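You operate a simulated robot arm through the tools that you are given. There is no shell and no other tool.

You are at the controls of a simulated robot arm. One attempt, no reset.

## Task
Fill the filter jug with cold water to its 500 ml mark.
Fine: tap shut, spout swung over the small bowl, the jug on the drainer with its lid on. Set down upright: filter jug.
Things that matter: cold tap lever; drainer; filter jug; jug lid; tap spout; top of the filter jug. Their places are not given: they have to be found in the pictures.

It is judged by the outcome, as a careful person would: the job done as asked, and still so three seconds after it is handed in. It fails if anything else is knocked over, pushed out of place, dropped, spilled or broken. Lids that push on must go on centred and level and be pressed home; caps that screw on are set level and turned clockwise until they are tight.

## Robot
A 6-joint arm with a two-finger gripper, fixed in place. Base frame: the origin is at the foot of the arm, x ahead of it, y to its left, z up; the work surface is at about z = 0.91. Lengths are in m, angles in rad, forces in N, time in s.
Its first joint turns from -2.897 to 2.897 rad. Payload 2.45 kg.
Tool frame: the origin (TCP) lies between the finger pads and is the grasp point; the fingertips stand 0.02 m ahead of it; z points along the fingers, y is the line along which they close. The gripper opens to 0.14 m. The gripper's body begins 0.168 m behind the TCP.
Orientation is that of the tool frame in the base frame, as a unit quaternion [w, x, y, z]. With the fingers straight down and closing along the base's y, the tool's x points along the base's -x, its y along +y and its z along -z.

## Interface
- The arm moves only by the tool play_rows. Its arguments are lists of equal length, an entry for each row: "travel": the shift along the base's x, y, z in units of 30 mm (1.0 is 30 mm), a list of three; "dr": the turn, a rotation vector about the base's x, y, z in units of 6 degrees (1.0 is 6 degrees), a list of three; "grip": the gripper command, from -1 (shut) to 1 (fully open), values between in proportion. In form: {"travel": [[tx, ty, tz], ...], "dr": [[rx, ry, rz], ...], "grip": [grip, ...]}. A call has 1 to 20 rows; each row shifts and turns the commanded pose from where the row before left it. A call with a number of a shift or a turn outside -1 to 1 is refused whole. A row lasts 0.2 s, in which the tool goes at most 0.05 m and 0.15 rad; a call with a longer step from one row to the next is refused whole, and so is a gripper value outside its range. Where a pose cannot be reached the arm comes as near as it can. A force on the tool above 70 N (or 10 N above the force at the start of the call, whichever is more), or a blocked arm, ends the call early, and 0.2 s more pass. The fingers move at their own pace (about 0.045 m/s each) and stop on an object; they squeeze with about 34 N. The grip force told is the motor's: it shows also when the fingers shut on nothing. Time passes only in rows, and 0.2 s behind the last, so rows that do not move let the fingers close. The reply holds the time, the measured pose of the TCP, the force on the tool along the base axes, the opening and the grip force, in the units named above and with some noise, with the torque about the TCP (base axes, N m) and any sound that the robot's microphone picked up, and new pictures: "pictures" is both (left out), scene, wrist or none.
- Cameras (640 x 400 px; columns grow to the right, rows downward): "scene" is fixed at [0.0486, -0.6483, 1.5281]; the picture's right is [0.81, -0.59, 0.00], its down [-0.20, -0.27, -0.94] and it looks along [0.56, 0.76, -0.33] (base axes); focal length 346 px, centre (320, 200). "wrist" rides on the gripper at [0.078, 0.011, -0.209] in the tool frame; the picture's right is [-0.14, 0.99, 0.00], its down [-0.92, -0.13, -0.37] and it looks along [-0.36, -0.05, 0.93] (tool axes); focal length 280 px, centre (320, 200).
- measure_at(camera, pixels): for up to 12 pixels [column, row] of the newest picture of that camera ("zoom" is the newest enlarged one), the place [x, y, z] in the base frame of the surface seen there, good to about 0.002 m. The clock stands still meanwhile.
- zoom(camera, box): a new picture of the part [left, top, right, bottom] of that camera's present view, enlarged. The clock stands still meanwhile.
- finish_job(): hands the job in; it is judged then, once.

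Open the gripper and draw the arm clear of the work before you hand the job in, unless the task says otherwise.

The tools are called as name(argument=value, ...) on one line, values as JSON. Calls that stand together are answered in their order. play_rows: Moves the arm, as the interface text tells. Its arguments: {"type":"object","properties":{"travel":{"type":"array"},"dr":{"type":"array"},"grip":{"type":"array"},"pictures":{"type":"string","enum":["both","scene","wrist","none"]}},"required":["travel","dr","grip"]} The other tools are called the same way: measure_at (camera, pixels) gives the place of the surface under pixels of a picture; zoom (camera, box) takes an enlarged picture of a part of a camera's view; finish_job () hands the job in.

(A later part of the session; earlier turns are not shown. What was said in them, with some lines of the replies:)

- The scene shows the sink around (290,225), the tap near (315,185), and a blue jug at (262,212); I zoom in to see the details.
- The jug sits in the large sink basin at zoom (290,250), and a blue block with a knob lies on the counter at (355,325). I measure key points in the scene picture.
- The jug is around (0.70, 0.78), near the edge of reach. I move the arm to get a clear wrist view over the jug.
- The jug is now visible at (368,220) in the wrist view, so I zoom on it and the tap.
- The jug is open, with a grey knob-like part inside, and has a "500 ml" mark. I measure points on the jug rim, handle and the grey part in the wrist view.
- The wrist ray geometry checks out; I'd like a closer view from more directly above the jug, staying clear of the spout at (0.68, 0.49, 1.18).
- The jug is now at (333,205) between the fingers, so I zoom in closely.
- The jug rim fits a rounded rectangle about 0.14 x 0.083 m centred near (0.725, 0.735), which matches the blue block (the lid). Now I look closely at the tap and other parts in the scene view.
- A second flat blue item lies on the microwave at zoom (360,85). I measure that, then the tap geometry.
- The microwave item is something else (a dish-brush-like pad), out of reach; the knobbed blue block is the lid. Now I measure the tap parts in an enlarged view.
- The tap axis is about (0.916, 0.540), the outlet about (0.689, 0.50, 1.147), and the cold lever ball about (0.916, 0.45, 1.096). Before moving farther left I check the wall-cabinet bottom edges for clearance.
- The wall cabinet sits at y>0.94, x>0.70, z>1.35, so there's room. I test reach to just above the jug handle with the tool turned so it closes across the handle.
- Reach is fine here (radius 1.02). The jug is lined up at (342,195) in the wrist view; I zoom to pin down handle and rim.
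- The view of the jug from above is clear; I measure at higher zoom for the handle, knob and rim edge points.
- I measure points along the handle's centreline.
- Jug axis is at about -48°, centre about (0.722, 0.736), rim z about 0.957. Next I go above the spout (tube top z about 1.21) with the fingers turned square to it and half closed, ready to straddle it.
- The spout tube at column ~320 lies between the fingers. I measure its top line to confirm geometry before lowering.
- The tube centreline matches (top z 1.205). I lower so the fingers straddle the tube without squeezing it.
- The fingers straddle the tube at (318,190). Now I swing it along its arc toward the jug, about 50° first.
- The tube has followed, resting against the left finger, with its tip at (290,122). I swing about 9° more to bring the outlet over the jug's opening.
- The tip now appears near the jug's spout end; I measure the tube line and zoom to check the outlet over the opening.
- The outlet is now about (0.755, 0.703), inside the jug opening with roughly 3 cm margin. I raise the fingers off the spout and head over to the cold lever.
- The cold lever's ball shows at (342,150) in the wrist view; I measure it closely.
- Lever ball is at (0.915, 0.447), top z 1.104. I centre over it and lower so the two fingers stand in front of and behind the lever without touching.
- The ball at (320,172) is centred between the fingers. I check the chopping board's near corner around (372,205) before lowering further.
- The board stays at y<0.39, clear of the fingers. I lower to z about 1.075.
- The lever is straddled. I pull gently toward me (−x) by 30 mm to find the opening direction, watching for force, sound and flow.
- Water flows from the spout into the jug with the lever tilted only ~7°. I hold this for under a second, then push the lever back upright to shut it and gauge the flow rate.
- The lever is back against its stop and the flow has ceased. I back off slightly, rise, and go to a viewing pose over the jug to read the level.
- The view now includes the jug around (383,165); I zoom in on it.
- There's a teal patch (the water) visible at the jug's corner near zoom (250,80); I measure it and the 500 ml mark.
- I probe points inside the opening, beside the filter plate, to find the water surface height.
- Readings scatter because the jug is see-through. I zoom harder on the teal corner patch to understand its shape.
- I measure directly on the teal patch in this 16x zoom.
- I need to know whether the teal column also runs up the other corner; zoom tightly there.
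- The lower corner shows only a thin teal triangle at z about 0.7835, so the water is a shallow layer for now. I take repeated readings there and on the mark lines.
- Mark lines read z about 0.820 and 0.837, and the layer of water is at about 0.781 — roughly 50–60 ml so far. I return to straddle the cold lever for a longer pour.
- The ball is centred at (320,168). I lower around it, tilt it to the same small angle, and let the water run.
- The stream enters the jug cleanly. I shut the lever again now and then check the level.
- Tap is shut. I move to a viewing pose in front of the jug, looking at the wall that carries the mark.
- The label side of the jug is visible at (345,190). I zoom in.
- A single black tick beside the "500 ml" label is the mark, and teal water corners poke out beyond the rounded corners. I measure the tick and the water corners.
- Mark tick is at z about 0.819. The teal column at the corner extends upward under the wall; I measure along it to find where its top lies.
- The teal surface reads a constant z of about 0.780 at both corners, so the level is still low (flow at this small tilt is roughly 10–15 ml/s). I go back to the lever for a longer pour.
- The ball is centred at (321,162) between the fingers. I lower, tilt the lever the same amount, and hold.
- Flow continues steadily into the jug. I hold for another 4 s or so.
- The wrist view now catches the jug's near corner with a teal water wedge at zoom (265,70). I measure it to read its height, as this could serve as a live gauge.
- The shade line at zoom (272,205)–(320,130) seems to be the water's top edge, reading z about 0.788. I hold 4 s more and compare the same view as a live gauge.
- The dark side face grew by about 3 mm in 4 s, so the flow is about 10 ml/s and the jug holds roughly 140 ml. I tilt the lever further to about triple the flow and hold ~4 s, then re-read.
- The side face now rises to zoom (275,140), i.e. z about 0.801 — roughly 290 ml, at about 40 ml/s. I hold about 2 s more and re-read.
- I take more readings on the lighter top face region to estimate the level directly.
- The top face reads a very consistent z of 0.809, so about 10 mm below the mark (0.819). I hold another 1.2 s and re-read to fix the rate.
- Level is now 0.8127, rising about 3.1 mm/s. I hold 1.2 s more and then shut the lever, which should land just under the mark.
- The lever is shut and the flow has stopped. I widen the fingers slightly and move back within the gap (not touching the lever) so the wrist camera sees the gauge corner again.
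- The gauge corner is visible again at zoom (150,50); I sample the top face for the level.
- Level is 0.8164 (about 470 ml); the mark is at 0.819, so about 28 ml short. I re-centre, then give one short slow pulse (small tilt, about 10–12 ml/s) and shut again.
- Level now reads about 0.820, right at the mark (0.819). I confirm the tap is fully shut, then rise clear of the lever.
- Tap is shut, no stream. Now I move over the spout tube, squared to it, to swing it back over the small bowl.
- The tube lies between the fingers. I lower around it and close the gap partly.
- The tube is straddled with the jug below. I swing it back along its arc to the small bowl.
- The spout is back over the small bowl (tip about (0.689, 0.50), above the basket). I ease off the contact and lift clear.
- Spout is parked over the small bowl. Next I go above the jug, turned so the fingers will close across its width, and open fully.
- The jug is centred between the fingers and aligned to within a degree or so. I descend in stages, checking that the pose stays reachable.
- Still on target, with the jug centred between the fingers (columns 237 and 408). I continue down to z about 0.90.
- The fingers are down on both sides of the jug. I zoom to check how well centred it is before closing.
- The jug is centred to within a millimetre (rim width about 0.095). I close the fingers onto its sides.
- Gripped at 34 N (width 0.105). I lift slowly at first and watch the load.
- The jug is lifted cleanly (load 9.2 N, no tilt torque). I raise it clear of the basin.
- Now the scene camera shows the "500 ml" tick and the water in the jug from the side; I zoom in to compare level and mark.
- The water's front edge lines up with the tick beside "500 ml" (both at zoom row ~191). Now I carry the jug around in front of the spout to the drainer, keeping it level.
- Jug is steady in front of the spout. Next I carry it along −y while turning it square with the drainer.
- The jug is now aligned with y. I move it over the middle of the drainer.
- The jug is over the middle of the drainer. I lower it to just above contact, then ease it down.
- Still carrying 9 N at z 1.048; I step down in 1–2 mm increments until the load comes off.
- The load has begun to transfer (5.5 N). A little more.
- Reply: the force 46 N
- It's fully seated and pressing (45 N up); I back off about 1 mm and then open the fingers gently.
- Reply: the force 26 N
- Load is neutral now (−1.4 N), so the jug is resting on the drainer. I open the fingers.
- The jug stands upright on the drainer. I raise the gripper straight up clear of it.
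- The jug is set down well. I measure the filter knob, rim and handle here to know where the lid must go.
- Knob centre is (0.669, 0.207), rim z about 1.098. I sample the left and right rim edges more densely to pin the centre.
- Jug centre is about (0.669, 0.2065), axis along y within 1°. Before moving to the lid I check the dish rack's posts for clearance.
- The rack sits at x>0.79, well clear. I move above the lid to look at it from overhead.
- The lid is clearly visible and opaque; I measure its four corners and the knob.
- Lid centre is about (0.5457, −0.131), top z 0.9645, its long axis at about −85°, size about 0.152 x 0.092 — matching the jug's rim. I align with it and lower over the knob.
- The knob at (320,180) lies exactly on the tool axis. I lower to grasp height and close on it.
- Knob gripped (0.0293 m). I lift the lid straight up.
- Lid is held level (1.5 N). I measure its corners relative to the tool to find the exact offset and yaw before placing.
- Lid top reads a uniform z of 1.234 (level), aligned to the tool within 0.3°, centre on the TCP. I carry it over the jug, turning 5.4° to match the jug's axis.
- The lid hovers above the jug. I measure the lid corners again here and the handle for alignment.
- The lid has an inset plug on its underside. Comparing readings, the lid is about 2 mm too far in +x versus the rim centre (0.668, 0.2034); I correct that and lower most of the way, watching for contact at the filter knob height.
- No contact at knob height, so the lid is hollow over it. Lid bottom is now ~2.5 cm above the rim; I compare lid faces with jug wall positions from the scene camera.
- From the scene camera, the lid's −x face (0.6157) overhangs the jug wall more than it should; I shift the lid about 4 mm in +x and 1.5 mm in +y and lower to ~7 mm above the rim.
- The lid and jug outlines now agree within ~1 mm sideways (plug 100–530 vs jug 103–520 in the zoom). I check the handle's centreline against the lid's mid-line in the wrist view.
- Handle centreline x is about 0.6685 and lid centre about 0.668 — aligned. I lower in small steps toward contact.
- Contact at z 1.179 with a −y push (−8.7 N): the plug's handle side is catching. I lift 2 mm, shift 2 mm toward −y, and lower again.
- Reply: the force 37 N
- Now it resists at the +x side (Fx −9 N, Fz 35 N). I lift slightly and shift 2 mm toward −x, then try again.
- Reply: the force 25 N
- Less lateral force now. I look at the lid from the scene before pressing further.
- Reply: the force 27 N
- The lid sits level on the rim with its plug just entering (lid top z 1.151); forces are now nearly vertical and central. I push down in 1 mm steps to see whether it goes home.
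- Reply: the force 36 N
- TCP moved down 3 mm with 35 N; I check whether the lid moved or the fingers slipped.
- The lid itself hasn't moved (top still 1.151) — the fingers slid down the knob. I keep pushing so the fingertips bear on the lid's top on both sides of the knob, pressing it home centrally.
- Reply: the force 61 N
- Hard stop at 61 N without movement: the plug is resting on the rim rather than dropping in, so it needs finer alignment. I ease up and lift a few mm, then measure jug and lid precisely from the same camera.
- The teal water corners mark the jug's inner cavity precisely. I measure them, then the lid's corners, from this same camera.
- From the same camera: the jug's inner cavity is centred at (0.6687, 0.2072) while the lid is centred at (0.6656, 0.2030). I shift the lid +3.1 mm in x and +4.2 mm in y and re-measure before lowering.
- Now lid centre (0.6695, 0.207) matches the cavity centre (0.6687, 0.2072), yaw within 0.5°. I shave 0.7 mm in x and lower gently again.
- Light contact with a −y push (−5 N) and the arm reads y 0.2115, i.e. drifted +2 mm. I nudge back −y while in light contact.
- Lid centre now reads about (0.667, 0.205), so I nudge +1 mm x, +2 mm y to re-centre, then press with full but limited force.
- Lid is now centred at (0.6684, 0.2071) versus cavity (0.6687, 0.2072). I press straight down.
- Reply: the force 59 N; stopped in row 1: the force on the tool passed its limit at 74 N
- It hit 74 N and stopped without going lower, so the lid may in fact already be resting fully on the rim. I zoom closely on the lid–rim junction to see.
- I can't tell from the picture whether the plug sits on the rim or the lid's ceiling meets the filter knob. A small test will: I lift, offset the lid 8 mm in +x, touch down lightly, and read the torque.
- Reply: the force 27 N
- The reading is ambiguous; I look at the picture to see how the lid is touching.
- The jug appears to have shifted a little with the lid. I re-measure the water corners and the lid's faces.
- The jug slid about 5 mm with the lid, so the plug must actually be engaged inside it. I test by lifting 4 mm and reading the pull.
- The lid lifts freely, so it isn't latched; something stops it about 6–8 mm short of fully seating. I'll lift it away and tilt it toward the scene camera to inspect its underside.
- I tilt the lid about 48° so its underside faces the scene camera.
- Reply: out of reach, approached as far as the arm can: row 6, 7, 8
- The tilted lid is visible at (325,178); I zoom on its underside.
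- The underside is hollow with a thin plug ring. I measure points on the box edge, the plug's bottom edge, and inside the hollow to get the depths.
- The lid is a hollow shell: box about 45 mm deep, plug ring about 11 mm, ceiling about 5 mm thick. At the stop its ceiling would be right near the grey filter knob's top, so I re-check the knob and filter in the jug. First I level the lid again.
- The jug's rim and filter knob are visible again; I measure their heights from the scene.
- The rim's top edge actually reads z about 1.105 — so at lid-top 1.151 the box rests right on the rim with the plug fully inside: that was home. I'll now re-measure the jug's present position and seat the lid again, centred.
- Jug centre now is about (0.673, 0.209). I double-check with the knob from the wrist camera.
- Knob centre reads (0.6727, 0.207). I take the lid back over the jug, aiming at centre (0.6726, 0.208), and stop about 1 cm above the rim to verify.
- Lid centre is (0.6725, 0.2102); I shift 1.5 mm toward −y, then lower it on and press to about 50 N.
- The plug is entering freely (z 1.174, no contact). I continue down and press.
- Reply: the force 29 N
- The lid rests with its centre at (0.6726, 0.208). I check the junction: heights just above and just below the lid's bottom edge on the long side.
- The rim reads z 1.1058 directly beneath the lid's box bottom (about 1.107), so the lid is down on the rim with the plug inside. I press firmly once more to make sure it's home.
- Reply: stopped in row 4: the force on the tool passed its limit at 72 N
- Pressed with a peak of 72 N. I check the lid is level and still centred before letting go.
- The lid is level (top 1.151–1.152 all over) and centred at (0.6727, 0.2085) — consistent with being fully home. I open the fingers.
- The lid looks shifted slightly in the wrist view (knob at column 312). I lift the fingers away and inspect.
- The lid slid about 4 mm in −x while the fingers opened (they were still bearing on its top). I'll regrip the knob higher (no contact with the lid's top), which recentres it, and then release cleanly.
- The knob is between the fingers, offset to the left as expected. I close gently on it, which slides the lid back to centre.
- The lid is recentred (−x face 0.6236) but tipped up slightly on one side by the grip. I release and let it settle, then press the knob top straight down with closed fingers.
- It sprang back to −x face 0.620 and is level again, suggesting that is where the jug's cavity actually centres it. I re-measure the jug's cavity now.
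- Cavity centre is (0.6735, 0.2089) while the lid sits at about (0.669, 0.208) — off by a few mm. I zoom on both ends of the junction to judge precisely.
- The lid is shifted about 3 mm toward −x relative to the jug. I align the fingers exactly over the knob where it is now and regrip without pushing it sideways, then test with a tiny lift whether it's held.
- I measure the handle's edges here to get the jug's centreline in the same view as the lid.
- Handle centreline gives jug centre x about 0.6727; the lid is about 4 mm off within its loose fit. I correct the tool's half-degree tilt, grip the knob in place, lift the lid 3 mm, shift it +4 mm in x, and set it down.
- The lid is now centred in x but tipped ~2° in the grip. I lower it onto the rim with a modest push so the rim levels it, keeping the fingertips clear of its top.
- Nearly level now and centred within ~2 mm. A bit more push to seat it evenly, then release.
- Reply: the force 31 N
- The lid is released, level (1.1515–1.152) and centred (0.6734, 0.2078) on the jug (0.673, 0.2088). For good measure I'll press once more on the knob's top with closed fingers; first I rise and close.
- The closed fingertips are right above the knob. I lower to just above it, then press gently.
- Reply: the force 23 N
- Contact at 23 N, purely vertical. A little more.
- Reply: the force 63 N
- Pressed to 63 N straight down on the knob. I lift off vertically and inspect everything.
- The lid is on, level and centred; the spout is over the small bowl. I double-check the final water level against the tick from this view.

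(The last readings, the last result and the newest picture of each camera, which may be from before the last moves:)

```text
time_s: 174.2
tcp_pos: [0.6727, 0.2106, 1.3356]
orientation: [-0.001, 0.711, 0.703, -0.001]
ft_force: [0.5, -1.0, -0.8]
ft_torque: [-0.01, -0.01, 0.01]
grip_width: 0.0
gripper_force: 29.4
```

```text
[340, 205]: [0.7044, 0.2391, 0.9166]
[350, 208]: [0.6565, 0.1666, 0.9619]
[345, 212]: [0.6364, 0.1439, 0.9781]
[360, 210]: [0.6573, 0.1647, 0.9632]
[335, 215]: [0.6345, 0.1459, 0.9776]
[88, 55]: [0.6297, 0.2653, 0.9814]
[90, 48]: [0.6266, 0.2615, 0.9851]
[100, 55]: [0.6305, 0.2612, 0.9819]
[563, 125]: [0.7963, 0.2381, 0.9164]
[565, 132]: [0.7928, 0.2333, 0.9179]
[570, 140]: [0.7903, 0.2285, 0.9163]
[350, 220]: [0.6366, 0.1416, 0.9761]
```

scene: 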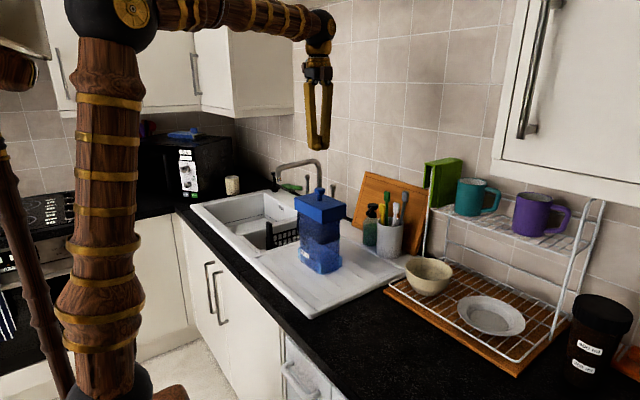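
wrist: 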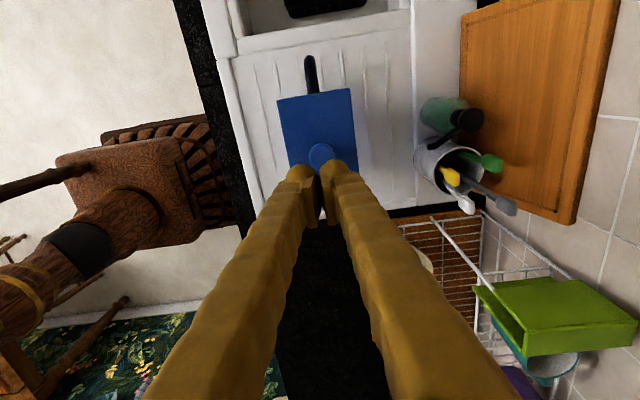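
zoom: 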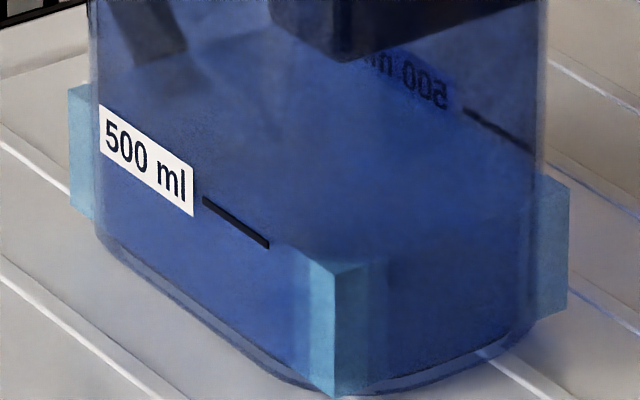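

The water surface reads z about 0.963; I measure the tick's height in the same view to compare.

measure_at(camera="zoom", pixels=[[215, 207], [225, 214], [235, 221], [245, 228], [255, 236], [262, 241], [310, 230], [340, 235], [400, 200], [420, 180], [330, 270], [335, 280]])

measure_at(camera="zoom", pixels=[[350, 200], [370, 200], [390, 190], [300, 170], [320, 190], [340, 190], [360, 190], [380, 180], [330, 210], [350, 230], [310, 210], [290, 190]])

```text
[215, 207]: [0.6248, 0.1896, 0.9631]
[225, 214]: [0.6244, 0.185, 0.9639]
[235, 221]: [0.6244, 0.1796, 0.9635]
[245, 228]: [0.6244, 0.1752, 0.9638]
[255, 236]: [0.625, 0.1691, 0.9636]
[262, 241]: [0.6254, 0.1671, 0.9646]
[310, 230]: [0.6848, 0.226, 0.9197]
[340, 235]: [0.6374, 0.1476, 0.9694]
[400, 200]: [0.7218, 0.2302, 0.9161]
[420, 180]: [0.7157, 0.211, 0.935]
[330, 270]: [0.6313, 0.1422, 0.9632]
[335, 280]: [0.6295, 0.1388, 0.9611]
```

```text
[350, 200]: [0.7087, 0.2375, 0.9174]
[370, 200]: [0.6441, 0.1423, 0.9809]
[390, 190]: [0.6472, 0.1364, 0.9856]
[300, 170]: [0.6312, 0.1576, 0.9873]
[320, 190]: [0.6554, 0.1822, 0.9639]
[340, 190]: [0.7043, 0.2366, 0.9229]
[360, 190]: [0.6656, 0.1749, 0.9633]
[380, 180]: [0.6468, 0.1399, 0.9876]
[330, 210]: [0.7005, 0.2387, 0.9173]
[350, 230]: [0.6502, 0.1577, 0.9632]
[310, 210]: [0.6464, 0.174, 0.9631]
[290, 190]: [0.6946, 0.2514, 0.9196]
```

The water surface (0.9633) matches the tick (0.9637). All is in place; I open the gripper and draw the arm up and back clear of the work.

play_rows(travel=[[0, 0, 0.9], [0, 0, 0.9], [0, 0, 0.9], [-0.8, 0.3, 0.6], [-0.9, 0.4, 0.3], [-0.9, 0.4, 0.3], [-0.9, 0.4, 0], [-0.9, 0.4, 0], [-0.9, 0.4, 0], [-0.9, 0.4, 0], [-0.9, 0.4, 0], [0, 0, 0], [0, 0, 0]], dr=[[0, 0, 0], [0, 0, 0], [0, 0, 0], [0, 0, 0], [0, 0, 0], [0, 0, 0], [0, 0, 0], [0, 0, 0], [0, 0, 0], [0, 0, 0], [0, 0, 0], [0, 0, 0], [0, 0, 0]], grip=[-1, -1, -1, 0, 0.5, 1, 1, 1, 1, 1, 1, 1, 1])

zoom(camera="scene", box=[225, 140, 385, 300])

zoom(camera="wrist", box=[160, 60, 480, 300])

```text
time_s: 177.0
tcp_pos: [0.4633, 0.3058, 1.453]
orientation: [-0.001, 0.712, 0.702, -0.001]
ft_force: [0.7, 0.5, 0.4]
ft_torque: [0.0, -0.03, 0.0]
grip_width: 0.14
gripper_force: 0.1
```

scene: 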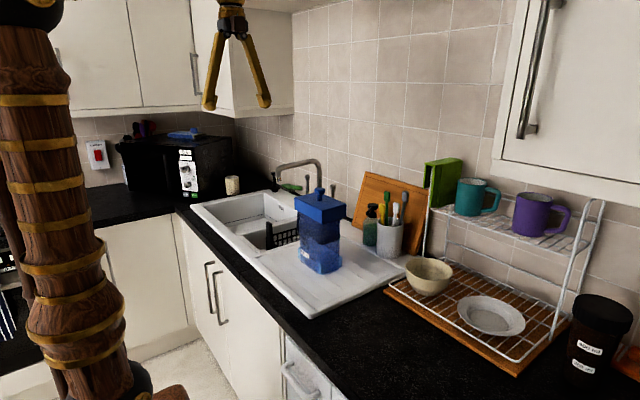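
wrist: 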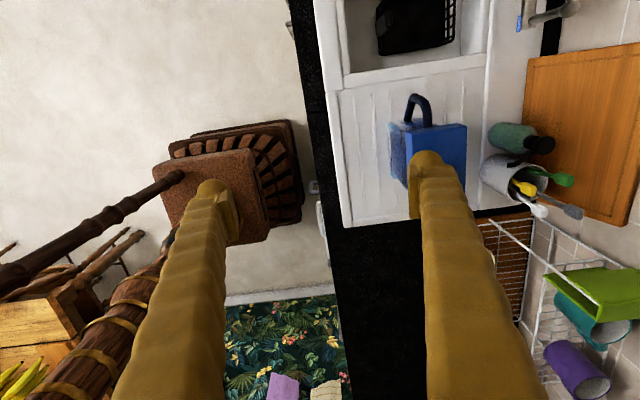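

```text
2.50 times, centred on (305, 220) of scene
```

zoom: 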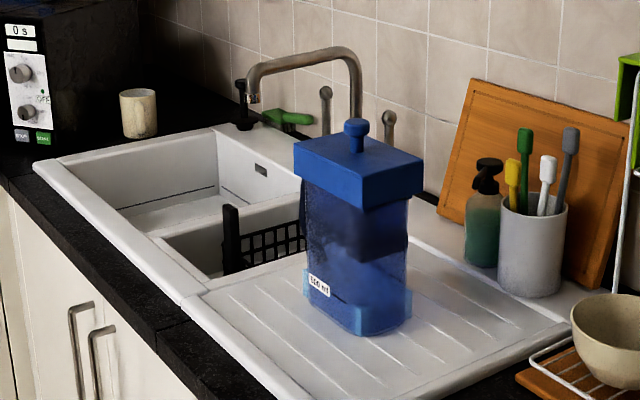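

```text
1.67 times, centred on (320, 180) of wrist
```

zoom: 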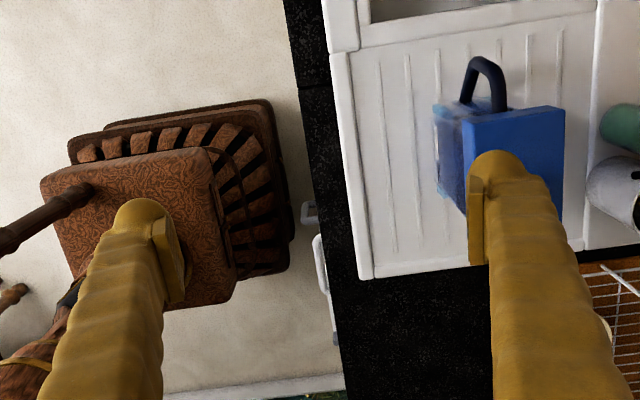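

Everything is as asked: the tap is shut with no stream, the spout is over the small bowl (tip at scene (278,179)), and the jug stands upright on the drainer with its lid on level and water at the 500 ml mark. The gripper is open and clear, so I hand in the job.

finish_job()

```text
The job is handed in.
```

The job is handed in. At hand-in, everything the task asked for was in place:

- **Water:** I filled the jug with cold water only. The surface read z 0.9633 against 0.9637 for the 500 ml tick, so it sits at the mark.
- **Tap and spout:** The cold lever is back at its stop with no stream. The spout is over the small bowl.
- **Jug:** It stands upright on the drainer and still holds its water.
- **Lid:** It is level, within about 1 mm of centred, and twisted about 2° relative to the jug. I pressed it straight down with 63 N and it went no lower.

**Lid fit:** I couldn't confirm the lid locks. It fits loosely, with about 4 mm of sideways play, and there was never a click. When I first let go it slid about 4 mm, and before that I had dragged the jug about 5 mm along the drainer. I recentred the lid before the final press.

I saw no spills and nothing else knocked over or out of place. The gripper is open and clear of the work.
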